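You operate a simulated robot arm through the tools that you are given. There is no shell and no other tool. Be economical: measure what you need, move in short steps, check, and stop when the job is done.

Carry out the task below with a simulated two-armed robot. There is one attempt and no reset: what you move stays moved.

JOB
Check the jam: bulged jar into the red pail, oldest jar into the grey tray, yellow jar on the shelf.
Fine: lid pressed on the pail; yellow jam jar on the preserves shelf. Set down upright: what you pick out, yellow jam jar.

Only the result counts: the job must be done as asked and must still hold three seconds after the hand-in. Knocking over, shifting, dropping, spilling or breaking anything else fails it. A push-on lid holds only when it is set on centred and level and pressed home; a screw cap is set on level and turned clockwise until tight.

ROBOT AND FRAMES
Two 7-joint arms with two-finger parallel grippers on one trunk, on a base that drives. Base frame: it is fixed to the floor where the robot stands at the start and does not move with it; the origin is under the middle of the robot, x ahead of it, y to its left, z up. Units: m, rad, N and s.
The left shoulder is at the start at [0.062, 0.196, 1.133], the right one opposite. With the tool pointing down near the work surface each hand reaches from about 0.1 to 0.52 m from the robot's upright axis, wherever it stands, measured 20 degrees to its own side. Places, roughly: board of the preserves shelf [0.9, -0.1, 1.1]; inside of the grey tray [0.4, 0.1, 0.9]; inside of the red pail [0.5, -0.7, 0.5]. Payload 1.57 kg a hand.
Tool frame (each hand has its own): the origin (TCP) lies between the finger pads and is the grasp point; the fingertips stand 0.03 m ahead of it; z points along the fingers, y is the line along which they close. Largest opening 0.11 m; finger width 0.024, thickness 0.012; the body of the gripper, 0.048 by 0.112 m, starts 0.078 m behind the TCP.
Orientation is that of the tool frame in the base frame, as [roll, pitch, yaw] about the fixed x, y, z axes, in that order (R = Rz(yaw) Ry(pitch) Rx(roll)). With the fingers straight down and closing along the base's y, the tool's x points along the base's -x, its y along +y and its z along -z.

CONTROLS
- The arms move only by the tool drive_tool. It takes "left_rows", "right_rows" or both (then of equal length, played together; a hand with none holds still); each is a list that holds one entry, the list of rows, each a list of 7 numbers: the turn, a rotation vector about the base's x, y, z in rad, then the shift along the base's x, y, z in mm, then the closure in counts, from 0 (fully open) to 255 (shut). In form: [[[ax, ay, az, x, y, z, hand], ...]]. A call has 1 to 10 rows; each row shifts and turns the commanded pose from where the row before left it. A row lasts 0.2 s, in which the tool goes at most 0.05 m and 0.15 rad; a call with a longer step from one row to the next is refused whole, and so is a gripper value outside its range. A pose out of reach is approached as far as the arm can. The call stops where the force on the tool passes 70 N (or 10 N more than at its start, if that is more) or the arm is blocked; 0.2 s more then pass. The fingers move at their own pace (about 0.072 m/s each) and stop on an object; they squeeze with about 26 N. The grip force told is the motor's: it shows also when the fingers shut on nothing. Time passes only in rows, and 0.2 s behind the last, so rows that do not move let the fingers close. The reply holds the time, the measured pose of the TCP, the force on the tool along the base axes, the opening and the grip force, in the units named above and with some noise, with the torque about the TCP (base axes, N m) and any sound that the robot's microphone picked up.
- Cameras (640 x 400 px; columns grow to the right, rows downward): "scene" is now at [0.078, -0.037, 1.7067]; the picture's right is [-0.59, -0.81, -0.00], its down [-0.65, 0.47, -0.60] and it looks along [0.48, -0.35, -0.80] (base axes); focal length 228 px, centre (320, 200). "left" rides on the left gripper at [0.07, -0.016, -0.141] in its tool frame; the picture's right is [0.23, 0.97, 0.00], its down [-0.85, 0.20, -0.48] and it looks along [-0.47, 0.11, 0.88] (tool axes); focal length 222 px, centre (320, 200). "right" rides on the right gripper at [0.07, 0.016, -0.141] in its tool frame; the picture's right is [-0.23, 0.97, 0.00], its down [-0.85, -0.20, -0.48] and it looks along [-0.47, -0.11, 0.88] (tool axes); focal length 222 px, centre (320, 200). There is no depth. A picture from a camera that has moved, and an enlarged one, comes with that camera's place and axes in the base frame and with its lens. The place of the scene camera against the robot may be out by one fixed shift of up to 0.025 m in any direction.
- camera(camera): a new picture of that camera. No time passes.
- move_column(by): slides the trunk up (or, below 0, down) by that many m; the arms and the scene camera ride with it, the base frame stays. It gives what a move gives, with no picture.
- steer(legs): drives the robot by 1 to 6 legs, each [ahead, left, turn to the left] in m, m and rad, along the robot's own axes; the way and the turn of a leg run together, so that a leg with both is an arc; at most 1.5 m and 3.142 rad a leg. The arms and the cameras ride along, it lands a little off, and it stops where it bumps. It gives what a move gives.
- head_to(pan, tilt): turns the head with the scene camera to pan (to the left, within 1.501 rad either way) and tilt (down, from -0.506 to 1.204), counted from straight ahead of the robot. It gives what a move gives.
- enlarge(camera, box): a new picture of the part [left, top, right, bottom] of that camera's present view, enlarged. No time passes.
- sign_off(): hands the job in; it is judged then, once.

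Go step by step. Nothing tells you exact positions but the pictures and the camera data: compare them with the known pose of the tool, close in by small moves and look again before you grip or let go. The budget is 120 turns and 108 pictures, counting those below and the enlarged ones. Unless the task says otherwise, let go and move clear before handing in.

The tools are called after ">>>" by a JSON object that holds its "method" and its "body". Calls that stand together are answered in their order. drive_tool: Moves the arms, as the interface text tells. Its arguments: {"type":"object","properties":{"left_rows":{"type":"array"},"right_rows":{"type":"array"}},"required":[]} The other tools are called the same way: move_column (by) slides the trunk up or down; steer (legs) drives the base; head_to (pan, tilt) turns the head that bears the scene camera; camera (camera) takes a picture; enlarge (camera, box) takes an enlarged picture of a part of a camera's view; sign_off () hands the job in.

At the start:

```text
t: 0.0
left_ee_pos: [0.4481, -0.0441, 1.3957]
left_orientation: [3.141, -0.002, -3.141]
left_contact_force: [-0.6, 0.7, 0.3]
left_wrist_torque: [0.03, 0.01, 0.01]
left_grip_width: 0.11
left_grip_force: 0.1
right_ee_pos: [0.3068, -0.3985, 1.3696]
right_orientation: [-3.141, 0.0, -3.14]
right_contact_force: [0.0, 0.3, 1.0]
right_wrist_torque: [0.01, 0.03, 0.02]
right_grip_width: 0.1102
right_grip_force: 0.0
trunk travel left (down, up): [-0.729, 0.261]
robot x, y, heading: [-0.0008, 0.0009, -0.002]
head pan, tilt: [-0.632, 0.925]
```

scene: 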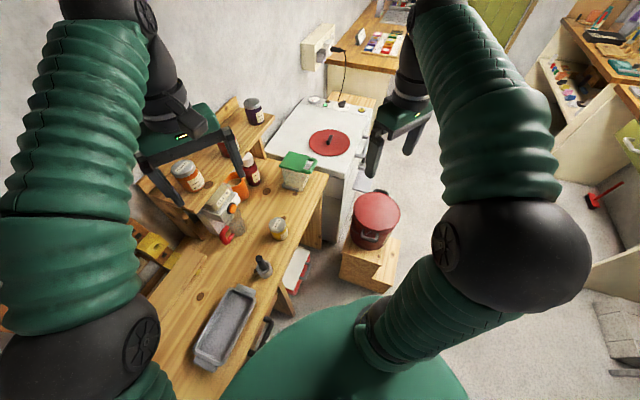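
right: 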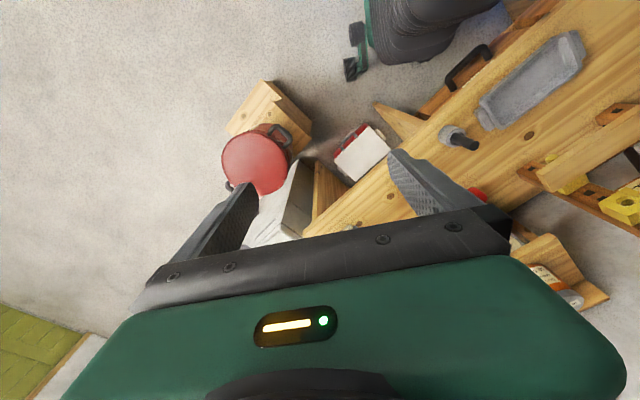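
left: 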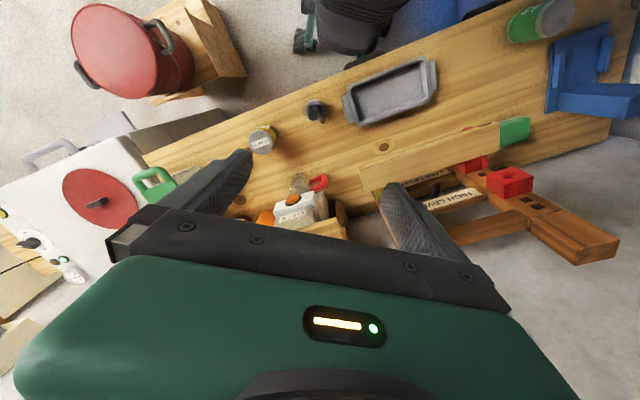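

I see a bench with a grey tray, a shelf with several jars, a red pail on a wooden stand and what may be its red lid on the white top. I take closer pictures to read the jars.

>>> {"method": "enlarge", "body": {"camera": "scene", "box": [130, 80, 350, 220]}}

>>> {"method": "enlarge", "body": {"camera": "scene", "box": [130, 180, 430, 380]}}

>>> {"method": "enlarge", "body": {"camera": "left", "box": [180, 100, 400, 240]}}

```text
2.86 times, centred on (240, 150) of scene
camera zoom: at [0.078, -0.037, 1.7067], right [-0.59, -0.81, 0.0], down [-0.65, 0.47, -0.6], along [0.48, -0.35, -0.8], focal length 651 px, centre (549, 343)
```

zoom: 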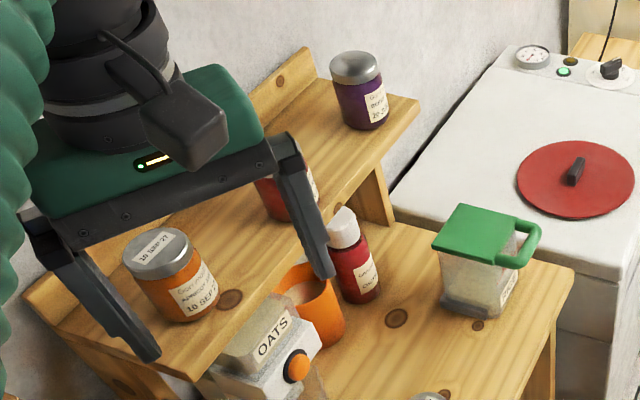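

```text
2.00 times, centred on (280, 280) of scene
camera zoom: at [0.078, -0.037, 1.7067], right [-0.59, -0.81, 0.0], down [-0.65, 0.47, -0.6], along [0.48, -0.35, -0.8], focal length 456 px, centre (400, 40)
```

zoom: 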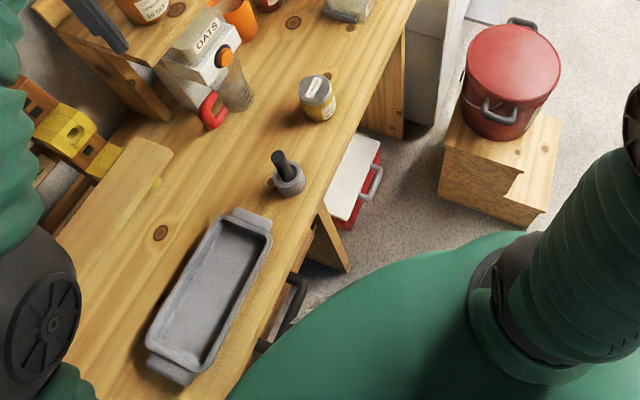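

```text
2.86 times, centred on (290, 170) of left
camera zoom: at [0.3796, -0.0629, 1.5371], right [-0.23, 0.97, 0.0], down [0.86, 0.2, 0.48], along [0.47, 0.11, -0.88], focal length 635 px, centre (406, 286)
```

zoom: 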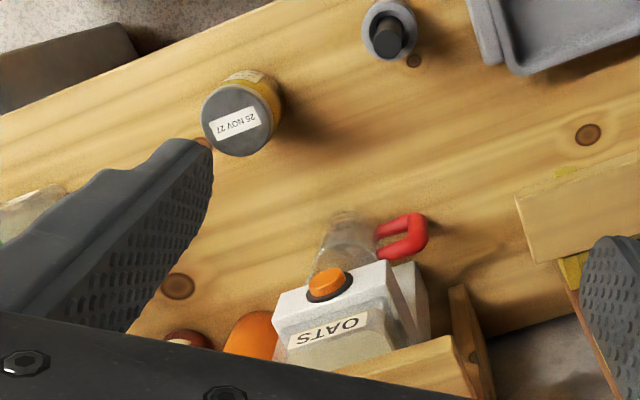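

The left gripper hides part of the shelf. I move it to the left, and look at the shelf with the head.

>>> {"method": "drive_tool", "body": {"left_rows": [[[0, 0, 0, -20, 40, 0, 0], [0, 0, 0, -20, 40, 0, 0], [0, 0, 0, -20, 40, 0, 0], [0, 0, 0, -20, 40, 0, 0], [0, 0, 0, -20, 40, 0, 0], [0, 0, 0, 0, 40, 0, 0], [0, 0, 0, 0, 40, 0, 0], [0, 0, 0, 0, 40, 0, 0]]]}}

>>> {"method": "head_to", "body": {"pan": -0.25, "tilt": 0.75}}

>>> {"method": "camera", "body": {"camera": "scene"}}

>>> {"method": "camera", "body": {"camera": "left"}}

```text
t: 1.8
left_ee_pos: [0.3486, 0.2815, 1.3944]
left_orientation: [3.141, 0.0, 3.139]
left_contact_force: [0.1, -0.9, -0.3]
left_wrist_torque: [0.02, -0.01, 0.02]
left_grip_width: 0.1101
left_grip_force: 0.2
right_ee_pos: [0.3063, -0.3958, 1.371]
right_orientation: [-3.14, 0.0, -3.141]
right_contact_force: [0.4, -0.3, -0.3]
right_wrist_torque: [-0.01, -0.01, -0.02]
right_grip_width: 0.11
right_grip_force: 0.0
trunk travel left (down, up): [-0.729, 0.261]
robot x, y, heading: [0.0028, 0.0011, 0.006]
head pan, tilt: [-0.632, 0.925]
```

```text
t: 2.6
left_ee_pos: [0.3482, 0.2794, 1.3946]
left_orientation: [-3.141, 0.0, -3.14]
left_contact_force: [-0.1, 0.1, 0.1]
left_wrist_torque: [0.01, 0.03, 0.02]
left_grip_width: 0.11
left_grip_force: 0.0
right_ee_pos: [0.3061, -0.3971, 1.3705]
right_orientation: [-3.141, 0.0, 3.14]
right_contact_force: [-0.3, -0.2, 0.1]
right_wrist_torque: [0.0, 0.02, 0.02]
right_grip_width: 0.1101
right_grip_force: 0.1
trunk travel left (down, up): [-0.729, 0.261]
robot x, y, heading: [0.002, 0.0018, 0.0]
head pan, tilt: [-0.25, 0.75]
```

```text
101 pictures are left
camera scene: at [0.0975, -0.0118, 1.7205], right [-0.25, -0.97, 0.0], down [-0.66, 0.17, -0.73], along [0.71, -0.18, -0.68], focal length 228 px, centre (320, 200)
```

scene: 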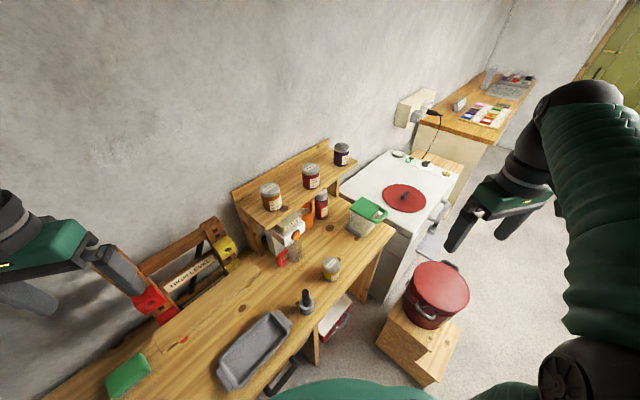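

```text
100 pictures are left
camera left: at [0.2794, 0.2622, 1.5362], right [-0.23, 0.97, 0.0], down [0.86, 0.2, 0.48], along [0.47, 0.11, -0.88], focal length 222 px, centre (320, 200)
```

left: 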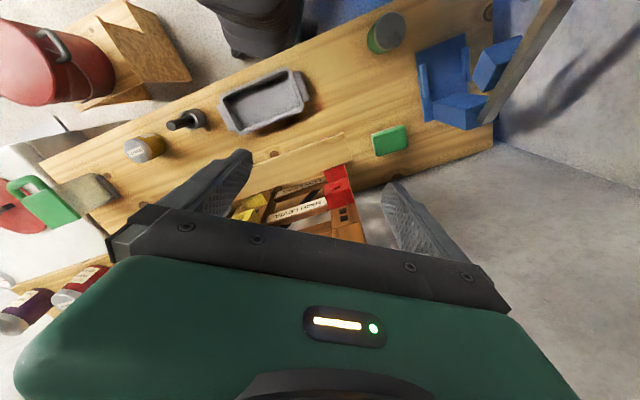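

>>> {"method": "enlarge", "body": {"camera": "scene", "box": [230, 130, 370, 220]}}

>>> {"method": "enlarge", "body": {"camera": "scene", "box": [340, 160, 500, 380]}}

>>> {"method": "enlarge", "body": {"camera": "scene", "box": [200, 180, 400, 390]}}

```text
4.44 times, centred on (300, 175) of scene
camera zoom: at [0.0975, -0.0118, 1.7205], right [-0.25, -0.97, 0.0], down [-0.66, 0.17, -0.73], along [0.71, -0.18, -0.68], focal length 1013 px, centre (409, 311)
```

zoom: 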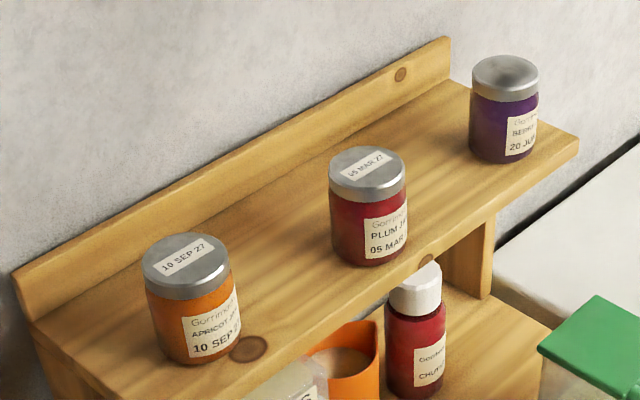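

```text
1.82 times, centred on (420, 270) of scene
camera zoom: at [0.0975, -0.0118, 1.7205], right [-0.25, -0.97, 0.0], down [-0.66, 0.17, -0.73], along [0.71, -0.18, -0.68], focal length 414 px, centre (138, 73)
```

zoom: 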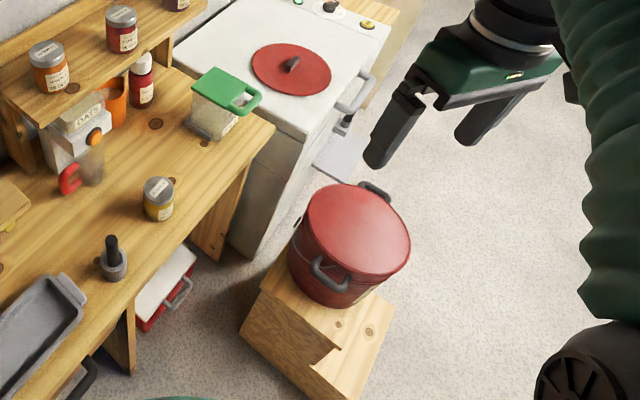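

```text
1.90 times, centred on (300, 285) of scene
camera zoom: at [0.0975, -0.0118, 1.7205], right [-0.25, -0.97, 0.0], down [-0.66, 0.17, -0.73], along [0.71, -0.18, -0.68], focal length 434 px, centre (358, 38)
```

zoom: 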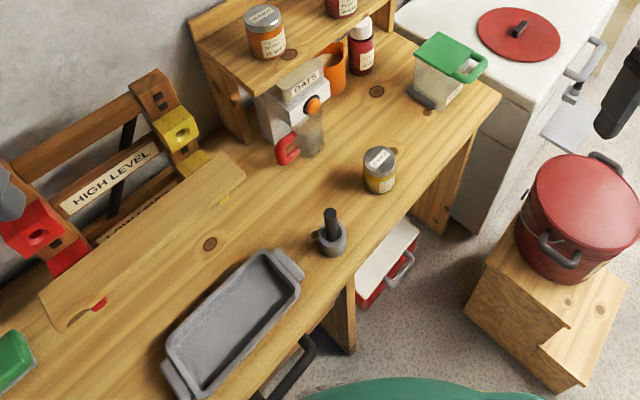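

Purple (on the shelf, no date on its lid) looks domed; plum reads 05 MAR 27, apricot 10 SEP 27, yellow on the bench 25 NOV 27. I check the pail, whether it is open, and the washer-top disc more closely.

>>> {"method": "enlarge", "body": {"camera": "right", "box": [200, 60, 420, 250]}}

>>> {"method": "enlarge", "body": {"camera": "scene", "box": [320, 130, 400, 180]}}

>>> {"method": "enlarge", "body": {"camera": "scene", "box": [380, 170, 480, 340]}}

```text
2.11 times, centred on (310, 155) of right
camera zoom: at [0.2358, -0.3815, 1.5101], right [0.23, 0.97, 0.0], down [0.86, -0.2, 0.48], along [0.47, -0.11, -0.88], focal length 468 px, centre (341, 295)
```

zoom: 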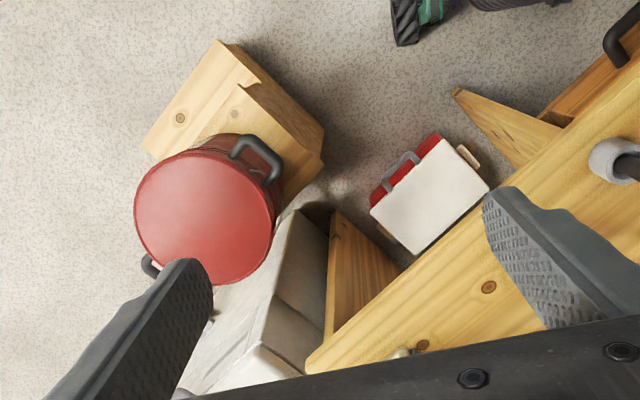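

```text
8.00 times, centred on (360, 155) of scene
camera zoom: at [0.0975, -0.0118, 1.7205], right [-0.25, -0.97, 0.0], down [-0.66, 0.17, -0.73], along [0.71, -0.18, -0.68], focal length 1823 px, centre (0, 560)
```

zoom: 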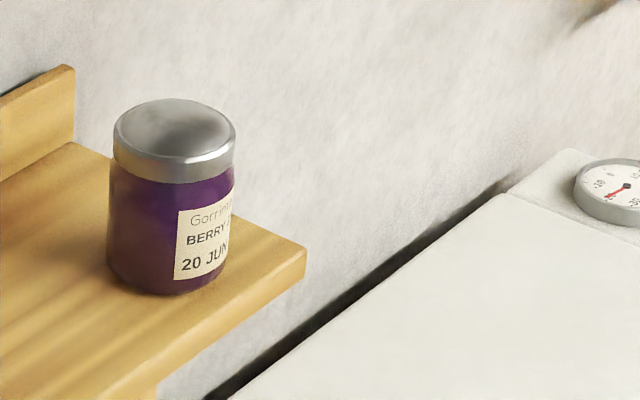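

```text
2.35 times, centred on (430, 255) of scene
camera zoom: at [0.0975, -0.0118, 1.7205], right [-0.25, -0.97, 0.0], down [-0.66, 0.17, -0.73], along [0.71, -0.18, -0.68], focal length 536 px, centre (61, 71)
```

zoom: 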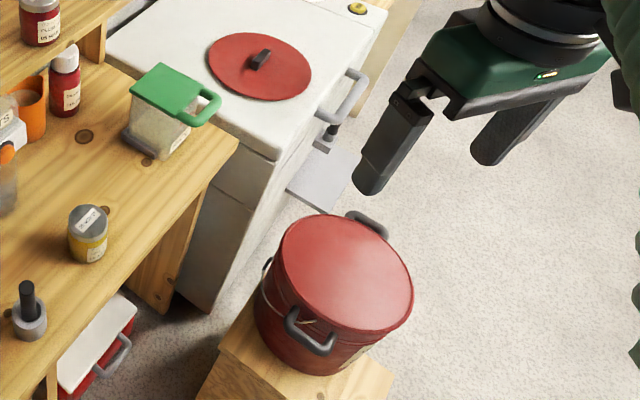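

The top of the pail looks quite flat and unbroken, so it may be covered or just shaded. I bring the right hand's camera over it to see.

>>> {"method": "drive_tool", "body": {"right_rows": [[[0, 0, 0, -20, -40, 0, 0], [0, 0, 0, -20, -40, 0, 0], [0, 0, 0, -20, -40, 0, 0], [0, 0, 0, -20, -40, 0, 0], [0, 0, 0, -20, -40, 0, 0], [0, 0, 0, -20, -40, 0, 0]]]}}

>>> {"method": "camera", "body": {"camera": "right"}}

>>> {"method": "enlarge", "body": {"camera": "right", "box": [280, 100, 440, 220]}}

```text
t: 4.0
left_ee_pos: [0.3477, 0.2759, 1.3957]
left_orientation: [3.137, 0.0, 3.141]
left_contact_force: [-0.3, -1.2, 0.5]
left_wrist_torque: [0.02, -0.03, -0.01]
left_grip_width: 0.1101
left_grip_force: 0.1
right_ee_pos: [0.1856, -0.6436, 1.3659]
right_orientation: [3.139, 0.0, -3.139]
right_contact_force: [0.3, -0.8, -0.8]
right_wrist_torque: [0.01, -0.03, 0.03]
right_grip_width: 0.1099
right_grip_force: 0.1
trunk travel left (down, up): [-0.729, 0.261]
robot x, y, heading: [0.0026, -0.0006, 0.001]
head pan, tilt: [-0.25, 0.75]
```

```text
93 pictures are left
camera right: at [0.116, -0.6283, 1.5066], right [0.23, 0.97, 0.0], down [0.86, -0.2, 0.48], along [0.47, -0.11, -0.88], focal length 222 px, centre (320, 200)
```

right: 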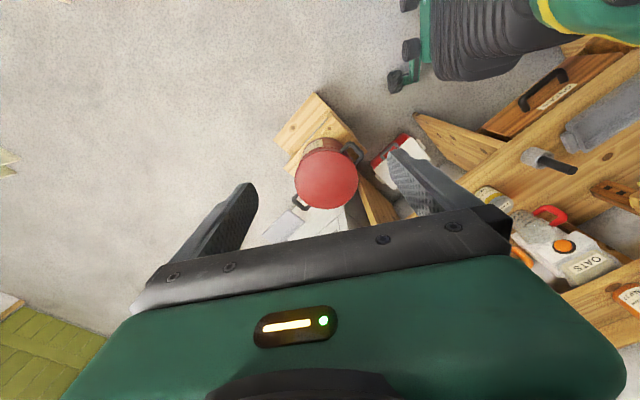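

```text
3.33 times, centred on (360, 160) of right
camera zoom: at [0.116, -0.6283, 1.5066], right [0.23, 0.97, 0.0], down [0.86, -0.2, 0.48], along [0.47, -0.11, -0.88], focal length 740 px, centre (187, 333)
```

zoom: 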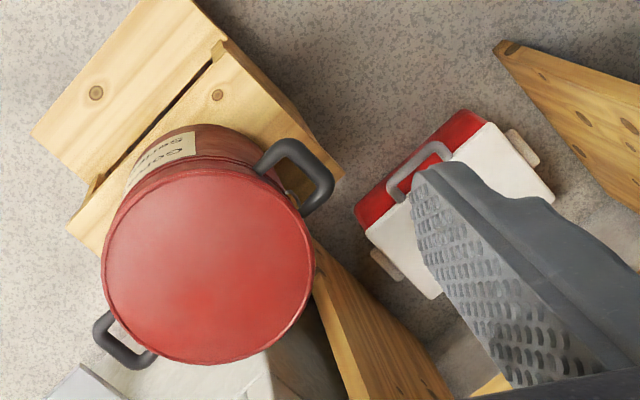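

The pail's rim is near (0.455, -0.68, 0.71), about 0.25 m wide. The bench runs about 34 degrees oblique, so I turn to face it and look down at how much room the base has.

>>> {"method": "steer", "body": {"legs": [[0, 0, 0.59]]}}

>>> {"method": "head_to", "body": {"pan": -0.5, "tilt": 1.1}}

>>> {"method": "camera", "body": {"camera": "scene"}}

>>> {"method": "camera", "body": {"camera": "right"}}

>>> {"method": "camera", "body": {"camera": "left"}}

```text
t: 6.1
left_ee_pos: [0.1326, 0.4268, 1.3945]
left_orientation: [3.142, -0.001, -2.547]
left_contact_force: [0.0, -0.1, -0.8]
left_wrist_torque: [0.0, -0.02, 0.05]
left_grip_width: 0.11
left_grip_force: 0.1
right_ee_pos: [0.5124, -0.4252, 1.3679]
right_orientation: [3.142, 0.001, -2.549]
right_contact_force: [0.2, -0.5, -0.1]
right_wrist_torque: [-0.02, -0.03, 0.01]
right_grip_width: 0.1099
right_grip_force: 0.0
trunk travel left (down, up): [-0.729, 0.261]
robot x, y, heading: [-0.0016, -0.0025, 0.59]
head pan, tilt: [-0.25, 0.75]
```

```text
t: 6.9
left_ee_pos: [0.1327, 0.4271, 1.3933]
left_orientation: [3.141, 0.0, -2.549]
left_contact_force: [0.0, -0.8, 0.9]
left_wrist_torque: [0.0, -0.03, 0.03]
left_grip_width: 0.11
left_grip_force: 0.0
right_ee_pos: [0.5123, -0.4247, 1.3684]
right_orientation: [3.141, 0.001, -2.548]
right_contact_force: [-0.3, 0.4, -0.4]
right_wrist_torque: [0.01, 0.0, 0.0]
right_grip_width: 0.1101
right_grip_force: 0.0
trunk travel left (down, up): [-0.729, 0.261]
robot x, y, heading: [-0.0, -0.0008, 0.597]
head pan, tilt: [-0.499, 1.1]
```

```text
91 pictures are left
camera scene: at [0.0759, 0.0307, 1.6948], right [0.1, -1.0, 0.0], down [-0.89, -0.08, -0.45], along [0.45, 0.04, -0.89], focal length 228 px, centre (320, 200)
```

scene: 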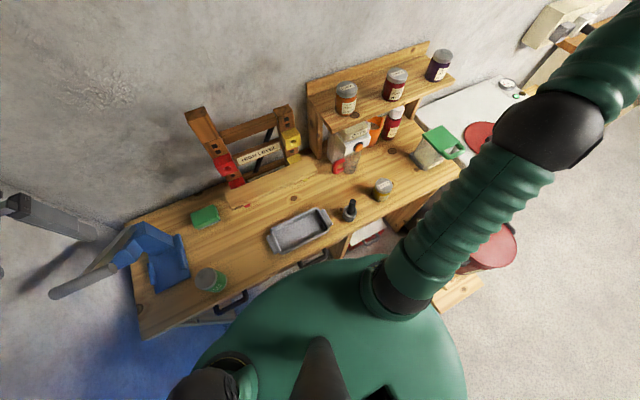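

```text
90 pictures are left
camera right: at [0.4452, -0.4507, 1.5088], right [-0.36, 0.93, 0.0], down [0.82, 0.31, 0.48], along [0.45, 0.17, -0.88], focal length 222 px, centre (320, 200)
```

right: 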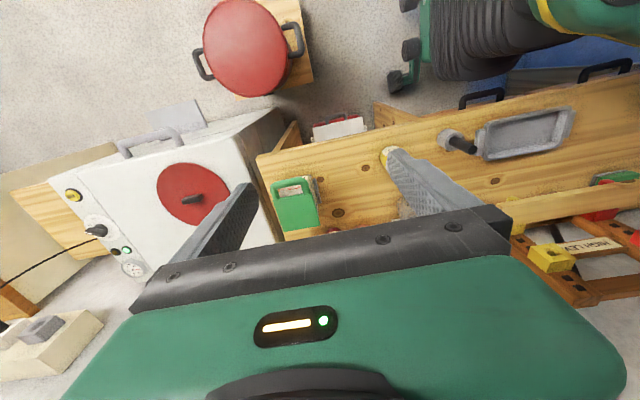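

```text
89 pictures are left
camera left: at [0.0839, 0.3729, 1.5363], right [-0.73, 0.68, 0.0], down [0.6, 0.64, 0.48], along [0.33, 0.35, -0.88], focal length 222 px, centre (320, 200)
```

left: 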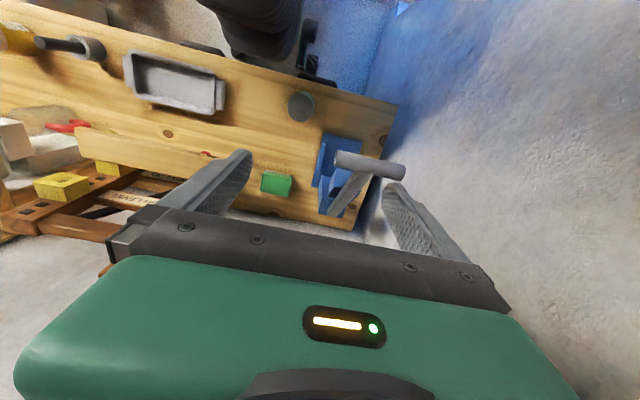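

>>> {"method": "enlarge", "body": {"camera": "right", "box": [140, 0, 320, 110]}}

>>> {"method": "enlarge", "body": {"camera": "scene", "box": [300, 40, 480, 150]}}

```text
3.56 times, centred on (230, 55) of right
camera zoom: at [0.4452, -0.4507, 1.5088], right [-0.36, 0.93, 0.0], down [0.82, 0.31, 0.48], along [0.45, 0.17, -0.88], focal length 790 px, centre (640, 716)
```

zoom: 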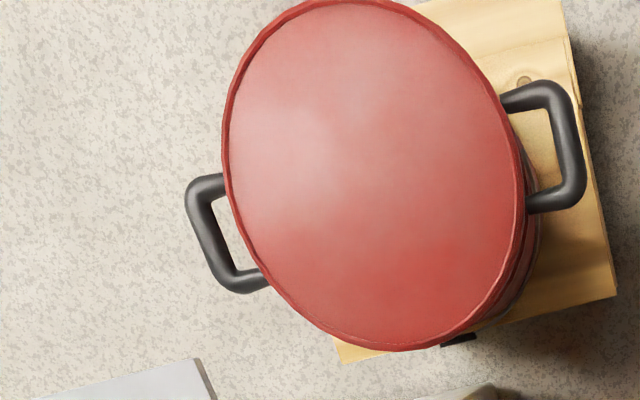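

```text
3.56 times, centred on (390, 95) of scene
camera zoom: at [0.0759, 0.0307, 1.6948], right [0.1, -1.0, 0.0], down [-0.89, -0.08, -0.45], along [0.45, 0.04, -0.89], focal length 810 px, centre (71, 573)
```

zoom: 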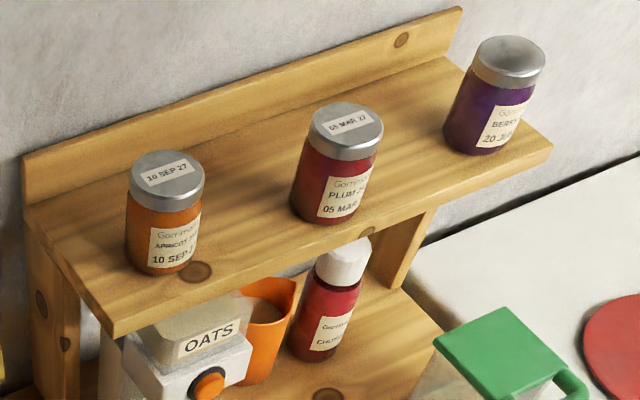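

The shelf jars stand in a line about 0.62 m ahead of the robot's axis; the pail lies to the right of where I need to stand. I drive a little to the right along the bench and raise the trunk to reach the shelf.

>>> {"method": "steer", "body": {"legs": [[0, -0.3, 0]]}}

>>> {"method": "move_column", "body": {"by": 0.2}}

>>> {"method": "head_to", "body": {"pan": -0.4, "tilt": 0.9}}

>>> {"method": "camera", "body": {"camera": "scene"}}

>>> {"method": "camera", "body": {"camera": "right"}}

```text
t: 9.0
left_ee_pos: [0.2956, 0.1853, 1.3906]
left_orientation: [-3.13, -0.001, -2.546]
left_contact_force: [0.7, -0.3, -0.1]
left_wrist_torque: [0.0, 0.04, 0.01]
left_grip_width: 0.1101
left_grip_force: 0.1
right_ee_pos: [0.6776, -0.6666, 1.377]
right_orientation: [-3.128, -0.001, -2.547]
right_contact_force: [0.6, 0.1, -0.2]
right_wrist_torque: [0.01, 0.01, 0.0]
right_grip_width: 0.1097
right_grip_force: 0.1
trunk travel left (down, up): [-0.729, 0.261]
robot x, y, heading: [0.168, -0.2544, 0.596]
head pan, tilt: [-0.499, 1.1]
```

```text
t: 11.2
left_ee_pos: [0.311, 0.1653, 1.5965]
left_orientation: [3.139, -0.002, -2.546]
left_contact_force: [-1.0, -0.4, -0.6]
left_wrist_torque: [0.0, 0.03, 0.02]
left_grip_width: 0.1101
left_grip_force: 0.1
right_ee_pos: [0.6905, -0.6867, 1.5662]
right_orientation: [3.139, -0.002, -2.546]
right_contact_force: [-0.5, 0.1, 1.2]
right_wrist_torque: [0.0, 0.04, 0.01]
right_grip_width: 0.11
right_grip_force: 0.2
trunk travel left (down, up): [-0.929, 0.061]
robot x, y, heading: [0.1779, -0.2605, 0.595]
head pan, tilt: [-0.499, 1.1]
```

```text
t: 11.9
left_ee_pos: [0.3038, 0.1735, 1.5945]
left_orientation: [-3.138, -0.001, -2.546]
left_contact_force: [-0.1, -0.2, 0.1]
left_wrist_torque: [0.01, 0.02, 0.01]
left_grip_width: 0.1098
left_grip_force: 0.0
right_ee_pos: [0.6857, -0.6779, 1.569]
right_orientation: [-3.138, -0.003, -2.547]
right_contact_force: [-0.8, 0.6, 0.3]
right_wrist_torque: [-0.01, 0.01, -0.01]
right_grip_width: 0.11
right_grip_force: 0.0
trunk travel left (down, up): [-0.929, 0.061]
robot x, y, heading: [0.1736, -0.2609, 0.595]
head pan, tilt: [-0.4, 0.901]
```

```text
86 pictures are left
camera scene: at [0.2585, -0.2135, 1.9086], right [0.19, -0.98, 0.0], down [-0.77, -0.15, -0.62], along [0.61, 0.12, -0.78], focal length 228 px, centre (320, 200)
```

scene: 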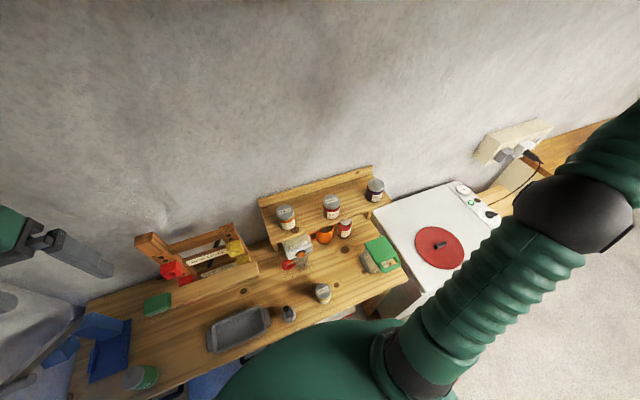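

```text
85 pictures are left
camera right: at [0.6176, -0.7041, 1.7104], right [-0.36, 0.93, 0.0], down [0.82, 0.32, 0.48], along [0.45, 0.17, -0.88], focal length 222 px, centre (320, 200)
```

right: 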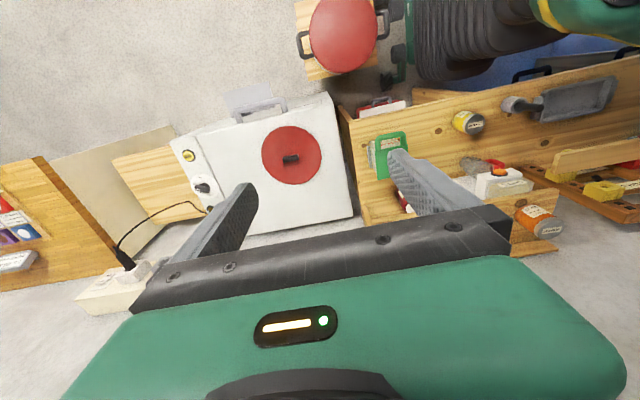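

>>> {"method": "enlarge", "body": {"camera": "right", "box": [280, 0, 400, 75]}}

>>> {"method": "drive_tool", "body": {"right_rows": [[[0, 0, 0, 0, 43, -12, 0], [0, 0, 0, 0, 43, -12, 0], [0, 0, 0, 0, 43, -12, 0], [0, 0, 0, 0, 43, -12, 0], [0, 0, 0, 0, 43, -12, 0], [0, 0, 0, 0, 43, -12, 0], [0, 0, 0, 0, 43, -12, 0], [0, 0, 0, 0, 43, -12, 0], [0, 0, 0, 0, 43, -12, 0], [0, 0, 0, 0, 43, -12, 0]]]}}

>>> {"method": "camera", "body": {"camera": "right"}}

```text
5.33 times, centred on (340, 38) of right
camera zoom: at [0.6176, -0.7041, 1.7104], right [-0.36, 0.93, 0.0], down [0.82, 0.32, 0.48], along [0.45, 0.17, -0.88], focal length 1185 px, centre (213, 1067)
```

zoom: 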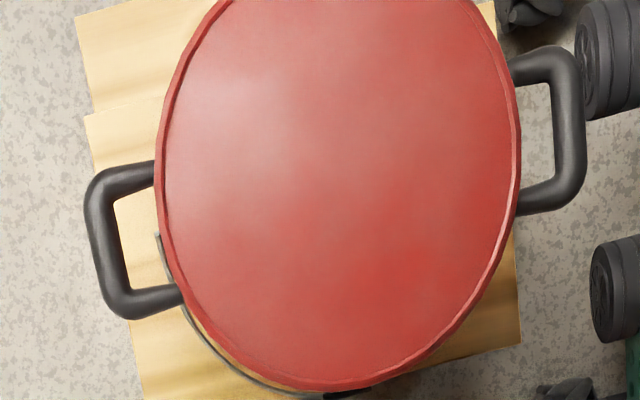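

```text
t: 14.1
left_ee_pos: [0.3074, 0.1706, 1.5944]
left_orientation: [3.141, -0.002, -2.546]
left_contact_force: [-0.5, 0.2, -0.2]
left_wrist_torque: [0.02, 0.01, -0.03]
left_grip_width: 0.1101
left_grip_force: 0.0
right_ee_pos: [0.6905, -0.2511, 1.4465]
right_orientation: [-3.141, -0.001, -2.546]
right_contact_force: [-0.2, -0.5, 0.0]
right_wrist_torque: [-0.06, 0.02, 0.0]
right_grip_width: 0.11
right_grip_force: 0.1
trunk travel left (down, up): [-0.929, 0.061]
robot x, y, heading: [0.1744, -0.2548, 0.596]
head pan, tilt: [-0.4, 0.901]
```

```text
83 pictures are left
camera right: at [0.6227, -0.2767, 1.587], right [-0.36, 0.93, 0.0], down [0.82, 0.32, 0.48], along [0.45, 0.17, -0.88], focal length 222 px, centre (320, 200)
```

right: 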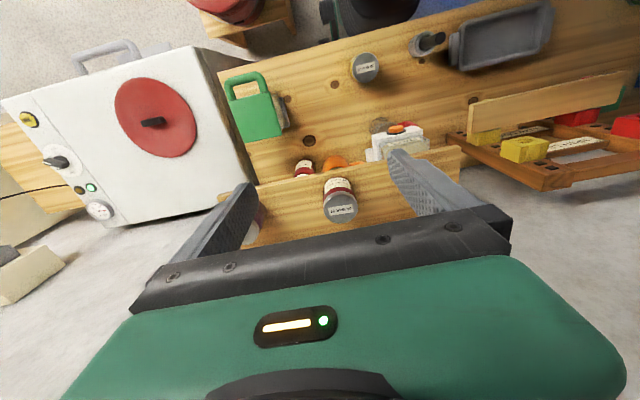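

The arm follows well with the tool pointing down. I try to bring it above the plum jar at about (0.825, -0.155) to see whether it reaches.

>>> {"method": "drive_tool", "body": {"right_rows": [[[0, 0, 0, 22, 16, -20, 0], [0, 0, 0, 22, 16, -20, 0], [0, 0, 0, 22, 16, -20, 0], [0, 0, 0, 22, 16, -20, 0], [0, 0, 0, 22, 16, -20, 0], [0, 0, 0, 22, 16, -20, 0]]]}}

>>> {"method": "camera", "body": {"camera": "right"}}

>>> {"method": "camera", "body": {"camera": "scene"}}

```text
t: 15.5
left_ee_pos: [0.3081, 0.1734, 1.5944]
left_orientation: [3.142, -0.003, -2.547]
left_contact_force: [-0.3, 0.5, -0.5]
left_wrist_torque: [0.0, 0.01, -0.03]
left_grip_width: 0.1099
left_grip_force: 0.1
right_ee_pos: [0.8224, -0.1509, 1.3257]
right_orientation: [-3.141, -0.002, -2.546]
right_contact_force: [-0.2, -0.1, -0.1]
right_wrist_torque: [-0.03, 0.04, 0.0]
right_grip_width: 0.1101
right_grip_force: 0.2
trunk travel left (down, up): [-0.929, 0.061]
robot x, y, heading: [0.1742, -0.2569, 0.599]
head pan, tilt: [-0.4, 0.901]
```

```text
82 pictures are left
camera right: at [0.7547, -0.1763, 1.4668], right [-0.36, 0.93, 0.0], down [0.82, 0.32, 0.48], along [0.45, 0.17, -0.88], focal length 222 px, centre (320, 200)
```

right: 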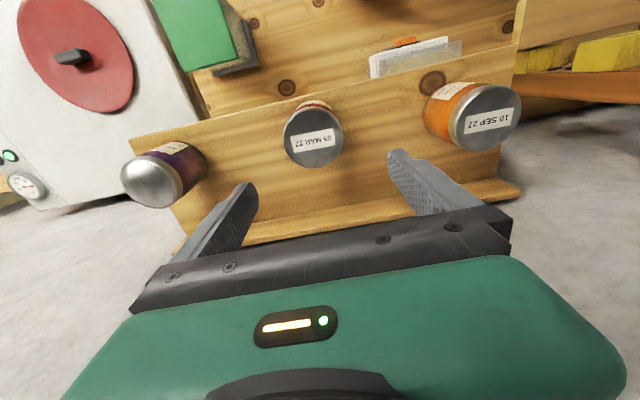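

```text
81 pictures are left
camera scene: at [0.2655, -0.212, 1.9083], right [0.19, -0.98, 0.0], down [-0.77, -0.15, -0.62], along [0.61, 0.12, -0.79], focal length 228 px, centre (320, 200)
```

scene: 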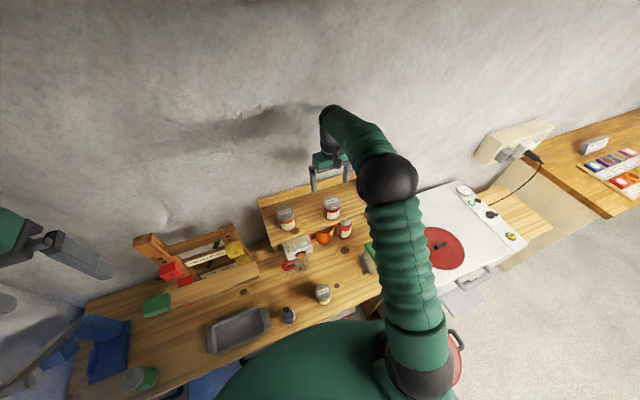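

The purple jar's lid is plainly domed (bulged), and the arm reaches the shelf. The plum jar (05 MAR 27, the oldest sound one) stands at about (0.822, -0.161) with its lid top near 1.20. I come down round it.

>>> {"method": "drive_tool", "body": {"right_rows": [[[0, 0, 0, 0, -10, -10, 0], [0, 0, 0, 0, 0, -30, 0], [0, 0, 0, 0, 0, -30, 0]]]}}

>>> {"method": "camera", "body": {"camera": "right"}}

```text
t: 16.3
left_ee_pos: [0.3085, 0.1726, 1.5926]
left_orientation: [-3.141, -0.004, -2.549]
left_contact_force: [1.1, -0.3, -0.4]
left_wrist_torque: [0.03, 0.01, 0.0]
left_grip_width: 0.1103
left_grip_force: 0.1
right_ee_pos: [0.8229, -0.1601, 1.2582]
right_orientation: [-3.14, -0.003, -2.545]
right_contact_force: [-0.4, -0.1, -0.5]
right_wrist_torque: [-0.01, 0.01, 0.0]
right_grip_width: 0.11
right_grip_force: 0.0
trunk travel left (down, up): [-0.929, 0.061]
robot x, y, heading: [0.1742, -0.2581, 0.597]
head pan, tilt: [-0.4, 0.901]
```

```text
80 pictures are left
camera right: at [0.7559, -0.1864, 1.3991], right [-0.36, 0.93, 0.0], down [0.82, 0.32, 0.48], along [0.45, 0.17, -0.88], focal length 222 px, centre (320, 200)
```

right: 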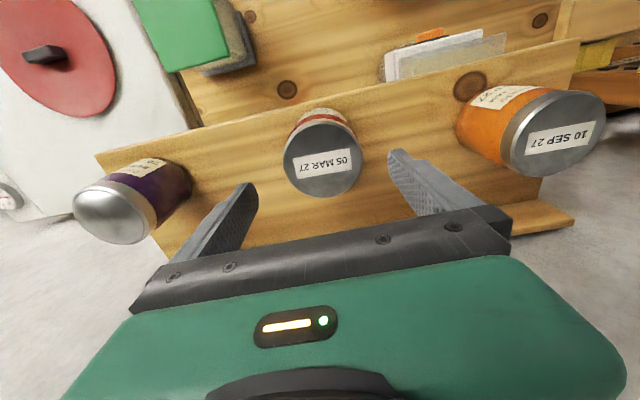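

>>> {"method": "drive_tool", "body": {"right_rows": [[[0, 0, 0, 0, 0, -30, 0], [0, 0, 0, 0, 0, -30, 0], [0, 0, 0, 0, 0, -25, 0], [0, 0, 0, 0, 0, -15, 0], [0, 0, 0, 0, 0, 0, 255], [0, 0, 0, 0, 0, 0, 255], [0, 0, 0, 0, 0, 0, 255], [0, 0, 0, 0, 0, 0, 255]]]}}

>>> {"method": "camera", "body": {"camera": "right"}}

```text
t: 18.1
left_ee_pos: [0.2949, 0.1711, 1.5951]
left_orientation: [-3.136, 0.005, -2.546]
left_contact_force: [-0.5, 0.4, 0.8]
left_wrist_torque: [0.04, 0.0, 0.04]
left_grip_width: 0.1102
left_grip_force: 0.1
right_ee_pos: [0.8112, -0.1573, 1.1696]
right_orientation: [-3.141, 0.01, -2.547]
right_contact_force: [-10.4, 25.7, 54.5]
right_wrist_torque: [2.35, 2.16, -0.56]
right_grip_width: 0.0678
right_grip_force: 25.7
trunk travel left (down, up): [-0.929, 0.061]
robot x, y, heading: [0.173, -0.2578, 0.595]
head pan, tilt: [-0.4, 0.901]
```

```text
79 pictures are left
camera right: at [0.7427, -0.1845, 1.3095], right [-0.36, 0.93, 0.0], down [0.81, 0.31, 0.49], along [0.46, 0.18, -0.87], focal length 222 px, centre (320, 200)
```

right: 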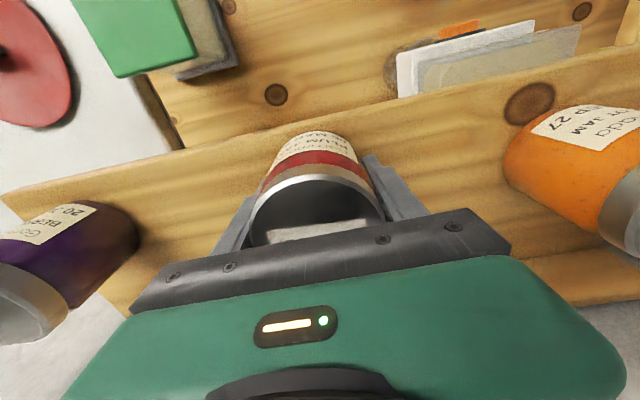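

The jar is gripped (0.068 m), with the tool pressing on something by 54 N. I lift straight up and look.

>>> {"method": "drive_tool", "body": {"right_rows": [[[0, 0, 0, 0, 0, 12, 255], [0, 0, 0, 0, 0, 15, 255], [0, 0, 0, 0, 0, 25, 255], [0, 0, 0, 0, 0, 30, 255], [0, 0, 0, 0, 0, 40, 255], [0, 0, 0, 0, 0, 40, 255]]]}}

>>> {"method": "camera", "body": {"camera": "right"}}

>>> {"method": "enlarge", "body": {"camera": "scene", "box": [240, 80, 440, 260]}}

```text
t: 19.5
left_ee_pos: [0.3087, 0.1695, 1.5937]
left_orientation: [3.14, -0.001, -2.546]
left_contact_force: [0.3, 0.4, 0.0]
left_wrist_torque: [0.05, 0.01, 0.01]
left_grip_width: 0.1103
left_grip_force: 0.0
right_ee_pos: [0.8194, -0.1658, 1.3205]
right_orientation: [3.141, -0.001, -2.547]
right_contact_force: [-0.4, -0.2, -4.4]
right_wrist_torque: [0.01, -0.01, 0.02]
right_grip_width: 0.0673
right_grip_force: 26.0
trunk travel left (down, up): [-0.929, 0.061]
robot x, y, heading: [0.1711, -0.2552, 0.593]
head pan, tilt: [-0.4, 0.901]
```

```text
78 pictures are left
camera right: at [0.7519, -0.1925, 1.4608], right [-0.36, 0.93, 0.0], down [0.82, 0.31, 0.48], along [0.45, 0.17, -0.88], focal length 222 px, centre (320, 200)
```

right: 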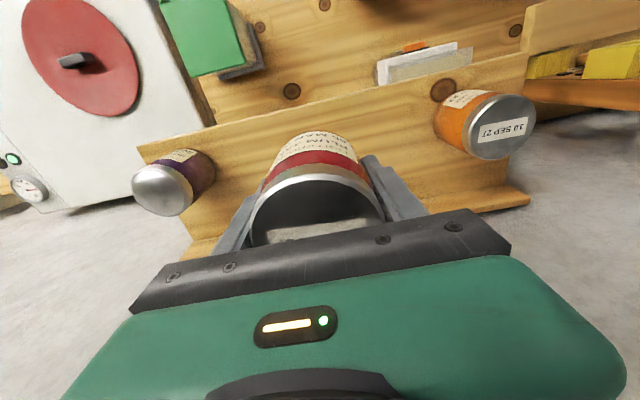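

```text
2.22 times, centred on (340, 170) of scene
camera zoom: at [0.265, -0.2164, 1.9083], right [0.19, -0.98, 0.0], down [-0.77, -0.15, -0.62], along [0.61, 0.12, -0.79], focal length 506 px, centre (276, 267)
```

zoom: 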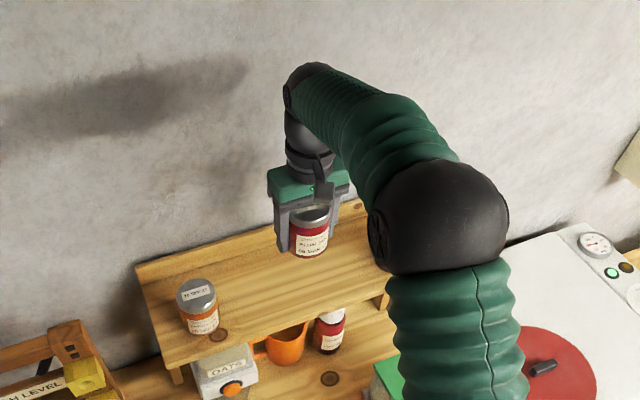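

The plum jar is safely held. I retract from the shelf, drive back to the left where I started, and lower the trunk toward tray height.

>>> {"method": "drive_tool", "body": {"right_rows": [[[0, 0, 0, -33, -22, 10, 255], [0, 0, 0, -33, -22, 10, 255], [0, 0, 0, -33, -22, 0, 255], [0, 0, 0, -33, -22, 0, 255], [0, 0, 0, -33, -22, 0, 255], [0, 0, 0, -33, -22, 0, 255]]]}}

>>> {"method": "steer", "body": {"legs": [[0, 0.33, 0]]}}

>>> {"method": "move_column", "body": {"by": -0.15}}

>>> {"method": "camera", "body": {"camera": "right"}}

>>> {"method": "head_to", "body": {"pan": -0.1, "tilt": 1.0}}

>>> {"method": "camera", "body": {"camera": "scene"}}

```text
t: 20.9
left_ee_pos: [0.302, 0.1678, 1.5954]
left_orientation: [-3.141, 0.003, -2.547]
left_contact_force: [0.3, 0.1, 0.5]
left_wrist_torque: [0.0, 0.0, -0.01]
left_grip_width: 0.1099
left_grip_force: 0.1
right_ee_pos: [0.6161, -0.3008, 1.3442]
right_orientation: [-3.14, 0.004, -2.547]
right_contact_force: [-0.1, 0.0, -4.2]
right_wrist_torque: [0.01, -0.02, 0.0]
right_grip_width: 0.0677
right_grip_force: 26.1
trunk travel left (down, up): [-0.929, 0.061]
robot x, y, heading: [0.1774, -0.2563, 0.595]
head pan, tilt: [-0.4, 0.901]
```

```text
t: 23.1
left_ee_pos: [0.127, 0.4344, 1.5973]
left_orientation: [3.132, -0.001, -2.546]
left_contact_force: [-0.2, -0.7, -0.5]
left_wrist_torque: [-0.03, 0.04, -0.03]
left_grip_width: 0.1099
left_grip_force: 0.2
right_ee_pos: [0.4413, -0.0345, 1.3395]
right_orientation: [3.133, -0.003, -2.546]
right_contact_force: [0.1, -0.5, -4.1]
right_wrist_torque: [0.01, 0.02, -0.03]
right_grip_width: 0.0675
right_grip_force: 26.0
trunk travel left (down, up): [-0.929, 0.061]
robot x, y, heading: [-0.0111, 0.019, 0.596]
head pan, tilt: [-0.4, 0.901]
```

```text
t: 24.9
left_ee_pos: [0.1199, 0.4424, 1.446]
left_orientation: [3.138, 0.001, -2.548]
left_contact_force: [1.1, 0.5, 0.6]
left_wrist_torque: [-0.02, 0.01, 0.02]
left_grip_width: 0.1102
left_grip_force: 0.1
right_ee_pos: [0.4336, -0.0251, 1.1917]
right_orientation: [-3.141, 0.0, -2.545]
right_contact_force: [0.4, 0.0, -3.7]
right_wrist_torque: [-0.01, 0.0, 0.04]
right_grip_width: 0.0674
right_grip_force: 26.8
trunk travel left (down, up): [-0.779, 0.211]
robot x, y, heading: [-0.0142, 0.0232, 0.599]
head pan, tilt: [-0.4, 0.901]
```

```text
76 pictures are left
camera right: at [0.3663, -0.0524, 1.3321], right [-0.36, 0.93, 0.0], down [0.82, 0.31, 0.48], along [0.45, 0.17, -0.88], focal length 222 px, centre (320, 200)
```

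right: 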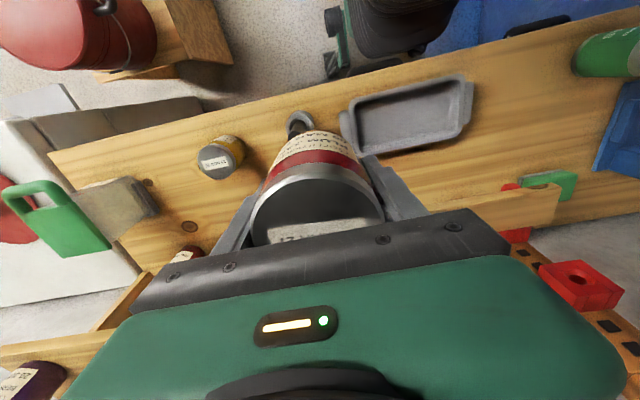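

```text
t: 25.7
left_ee_pos: [0.1162, 0.447, 1.4445]
left_orientation: [3.14, 0.0, -2.547]
left_contact_force: [0.6, 0.0, 0.8]
left_wrist_torque: [0.0, 0.02, 0.0]
left_grip_width: 0.11
left_grip_force: 0.1
right_ee_pos: [0.4325, -0.0229, 1.1916]
right_orientation: [-3.14, -0.001, -2.545]
right_contact_force: [0.4, 0.2, -4.5]
right_wrist_torque: [0.02, 0.0, -0.01]
right_grip_width: 0.0677
right_grip_force: 25.9
trunk travel left (down, up): [-0.779, 0.211]
robot x, y, heading: [-0.0126, 0.0207, 0.6]
head pan, tilt: [-0.099, 1.0]
```

```text
75 pictures are left
camera scene: at [0.0587, 0.0815, 1.7514], right [0.48, -0.88, 0.0], down [-0.74, -0.4, -0.54], along [0.47, 0.26, -0.84], focal length 228 px, centre (320, 200)
```

scene: 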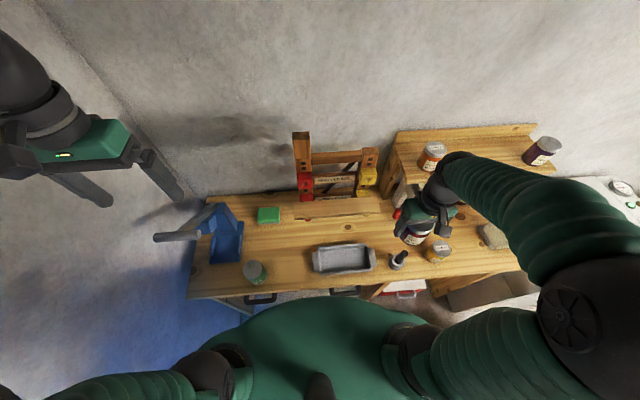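

The tray's floor centre is near (0.366, 0.130). I move the jar over it, staying well above, and look again.

>>> {"method": "drive_tool", "body": {"right_rows": [[[0, 0, 0, -16, 38, 0, 255], [0, 0, 0, -16, 38, 0, 255], [0, 0, 0, -17, 38, 0, 255], [0, 0, 0, -17, 39, 0, 255], [0, 0, 0, 0, 0, -40, 255], [0, 0, 0, 0, 0, -40, 255]]]}}

>>> {"method": "camera", "body": {"camera": "right"}}

>>> {"method": "enlarge", "body": {"camera": "scene", "box": [260, 190, 440, 310]}}

```text
t: 27.1
left_ee_pos: [0.1175, 0.4471, 1.444]
left_orientation: [-3.141, -0.002, -2.548]
left_contact_force: [-0.1, 0.9, -0.7]
left_wrist_torque: [0.02, -0.01, -0.02]
left_grip_width: 0.11
left_grip_force: 0.1
right_ee_pos: [0.3674, 0.1323, 1.1127]
right_orientation: [-3.141, -0.004, -2.547]
right_contact_force: [0.3, 0.0, -5.0]
right_wrist_torque: [-0.01, 0.01, 0.01]
right_grip_width: 0.0676
right_grip_force: 26.3
trunk travel left (down, up): [-0.779, 0.211]
robot x, y, heading: [-0.0184, 0.0219, 0.599]
head pan, tilt: [-0.099, 1.0]
```

```text
74 pictures are left
camera right: at [0.2993, 0.1053, 1.2524], right [-0.36, 0.93, 0.0], down [0.82, 0.32, 0.48], along [0.45, 0.17, -0.88], focal length 222 px, centre (320, 200)
```

right: 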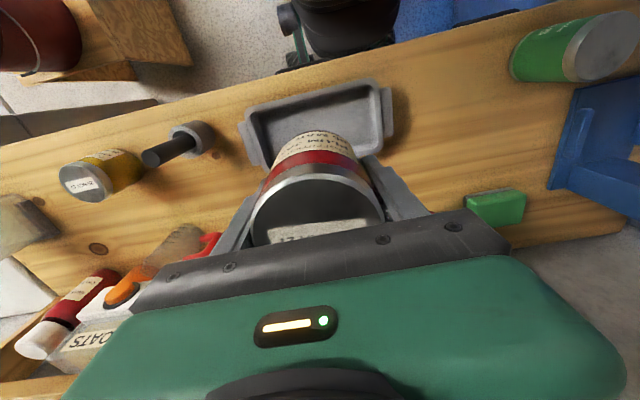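

```text
3.33 times, centred on (350, 250) of scene
camera zoom: at [0.0623, 0.0818, 1.7512], right [0.48, -0.88, 0.0], down [-0.74, -0.4, -0.54], along [0.47, 0.26, -0.84], focal length 759 px, centre (220, 33)
```

zoom: 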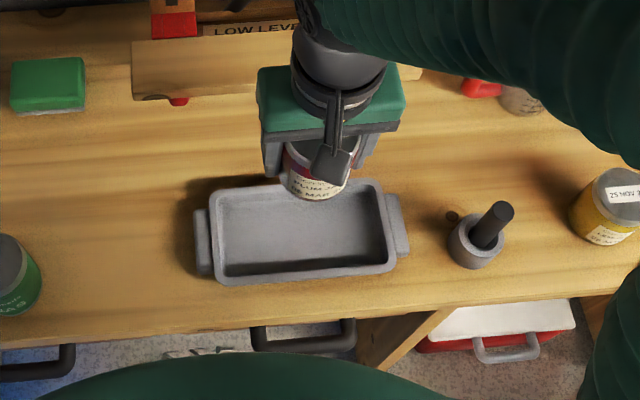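

The tray's centre sits under the jar. I lower close to the tray and look again before the last bit.

>>> {"method": "drive_tool", "body": {"right_rows": [[[0, 0, 0, 5, 2, -35, 255], [0, 0, 0, 0, 0, -35, 255], [0, 0, 0, 0, 0, -30, 255]]]}}

>>> {"method": "enlarge", "body": {"camera": "right", "box": [200, 60, 420, 260]}}

>>> {"method": "enlarge", "body": {"camera": "scene", "box": [300, 200, 400, 290]}}

```text
t: 27.9
left_ee_pos: [0.1167, 0.447, 1.4443]
left_orientation: [3.14, -0.001, -2.547]
left_contact_force: [-0.1, -0.9, -0.9]
left_wrist_torque: [0.0, 0.0, -0.04]
left_grip_width: 0.1104
left_grip_force: 0.1
right_ee_pos: [0.3692, 0.1337, 1.013]
right_orientation: [-3.141, -0.002, -2.547]
right_contact_force: [-0.1, 0.7, -3.5]
right_wrist_torque: [0.0, -0.03, -0.03]
right_grip_width: 0.0675
right_grip_force: 25.6
trunk travel left (down, up): [-0.779, 0.211]
robot x, y, heading: [-0.0158, 0.0196, 0.599]
head pan, tilt: [-0.099, 1.0]
```

```text
2.00 times, centred on (310, 160) of right
camera zoom: at [0.3027, 0.1075, 1.1533], right [-0.36, 0.93, 0.0], down [0.82, 0.32, 0.48], along [0.45, 0.17, -0.88], focal length 444 px, centre (340, 280)
```

zoom: 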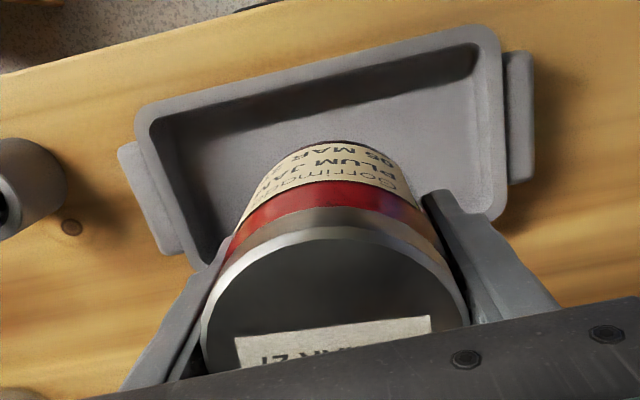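

```text
4.44 times, centred on (350, 245) of scene
camera zoom: at [0.0613, 0.0819, 1.7512], right [0.48, -0.88, 0.0], down [-0.74, -0.4, -0.54], along [0.47, 0.26, -0.84], focal length 1013 px, centre (187, 0)
```

zoom: 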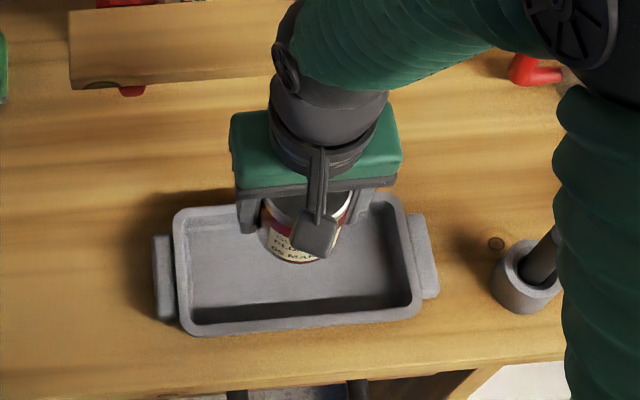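

>>> {"method": "drive_tool", "body": {"right_rows": [[[0, 0, 0, 0, 0, -25, 255], [0, 0, 0, 0, 0, -20, 255], [0, 0, 0, 0, 0, -12, 255]]]}}

>>> {"method": "enlarge", "body": {"camera": "scene", "box": [300, 200, 400, 290]}}

```text
t: 28.7
left_ee_pos: [0.1147, 0.4472, 1.4454]
left_orientation: [3.141, 0.001, -2.547]
left_contact_force: [0.3, 0.1, 0.1]
left_wrist_torque: [-0.01, -0.03, -0.04]
left_grip_width: 0.11
left_grip_force: 0.1
right_ee_pos: [0.3694, 0.1326, 0.9562]
right_orientation: [-3.14, 0.0, -2.547]
right_contact_force: [-0.7, 0.8, -4.0]
right_wrist_torque: [0.01, -0.03, 0.06]
right_grip_width: 0.0678
right_grip_force: 26.0
trunk travel left (down, up): [-0.779, 0.211]
robot x, y, heading: [-0.0179, 0.0183, 0.599]
head pan, tilt: [-0.099, 1.0]
```

```text
4.44 times, centred on (350, 245) of scene
camera zoom: at [0.0595, 0.0812, 1.7514], right [0.48, -0.88, 0.0], down [-0.74, -0.4, -0.54], along [0.47, 0.26, -0.84], focal length 1013 px, centre (187, 0)
```

zoom: 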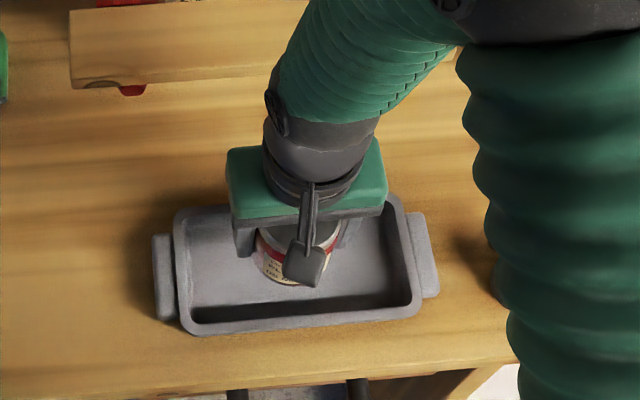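

>>> {"method": "drive_tool", "body": {"right_rows": [[[0, 0, 0, 0, 0, -8, 255], [0, 0, 0, 0, 0, -7, 255]]]}}

>>> {"method": "drive_tool", "body": {"right_rows": [[[0, 0, 0, 0, 0, -6, 255]]]}}

```text
t: 29.3
left_ee_pos: [0.1169, 0.4477, 1.4456]
left_orientation: [-3.141, 0.0, -2.547]
left_contact_force: [0.0, 0.0, 0.1]
left_wrist_torque: [0.02, -0.01, 0.04]
left_grip_width: 0.1099
left_grip_force: 0.0
right_ee_pos: [0.3717, 0.1323, 0.9412]
right_orientation: [-3.141, -0.004, -2.547]
right_contact_force: [-0.1, 0.2, -4.1]
right_wrist_torque: [0.03, -0.02, -0.02]
right_grip_width: 0.0677
right_grip_force: 26.1
trunk travel left (down, up): [-0.779, 0.211]
robot x, y, heading: [-0.0175, 0.017, 0.598]
head pan, tilt: [-0.099, 1.0]
```

```text
t: 29.7
left_ee_pos: [0.117, 0.4489, 1.4452]
left_orientation: [-3.141, 0.0, -2.547]
left_contact_force: [-0.4, 0.2, 0.1]
left_wrist_torque: [-0.01, 0.01, 0.02]
left_grip_width: 0.11
left_grip_force: 0.0
right_ee_pos: [0.3709, 0.1336, 0.9332]
right_orientation: [-3.14, -0.001, -2.547]
right_contact_force: [-0.5, 0.3, -4.3]
right_wrist_torque: [-0.01, 0.01, -0.01]
right_grip_width: 0.0677
right_grip_force: 26.4
trunk travel left (down, up): [-0.779, 0.211]
robot x, y, heading: [-0.0121, 0.0164, 0.597]
head pan, tilt: [-0.099, 1.0]
```

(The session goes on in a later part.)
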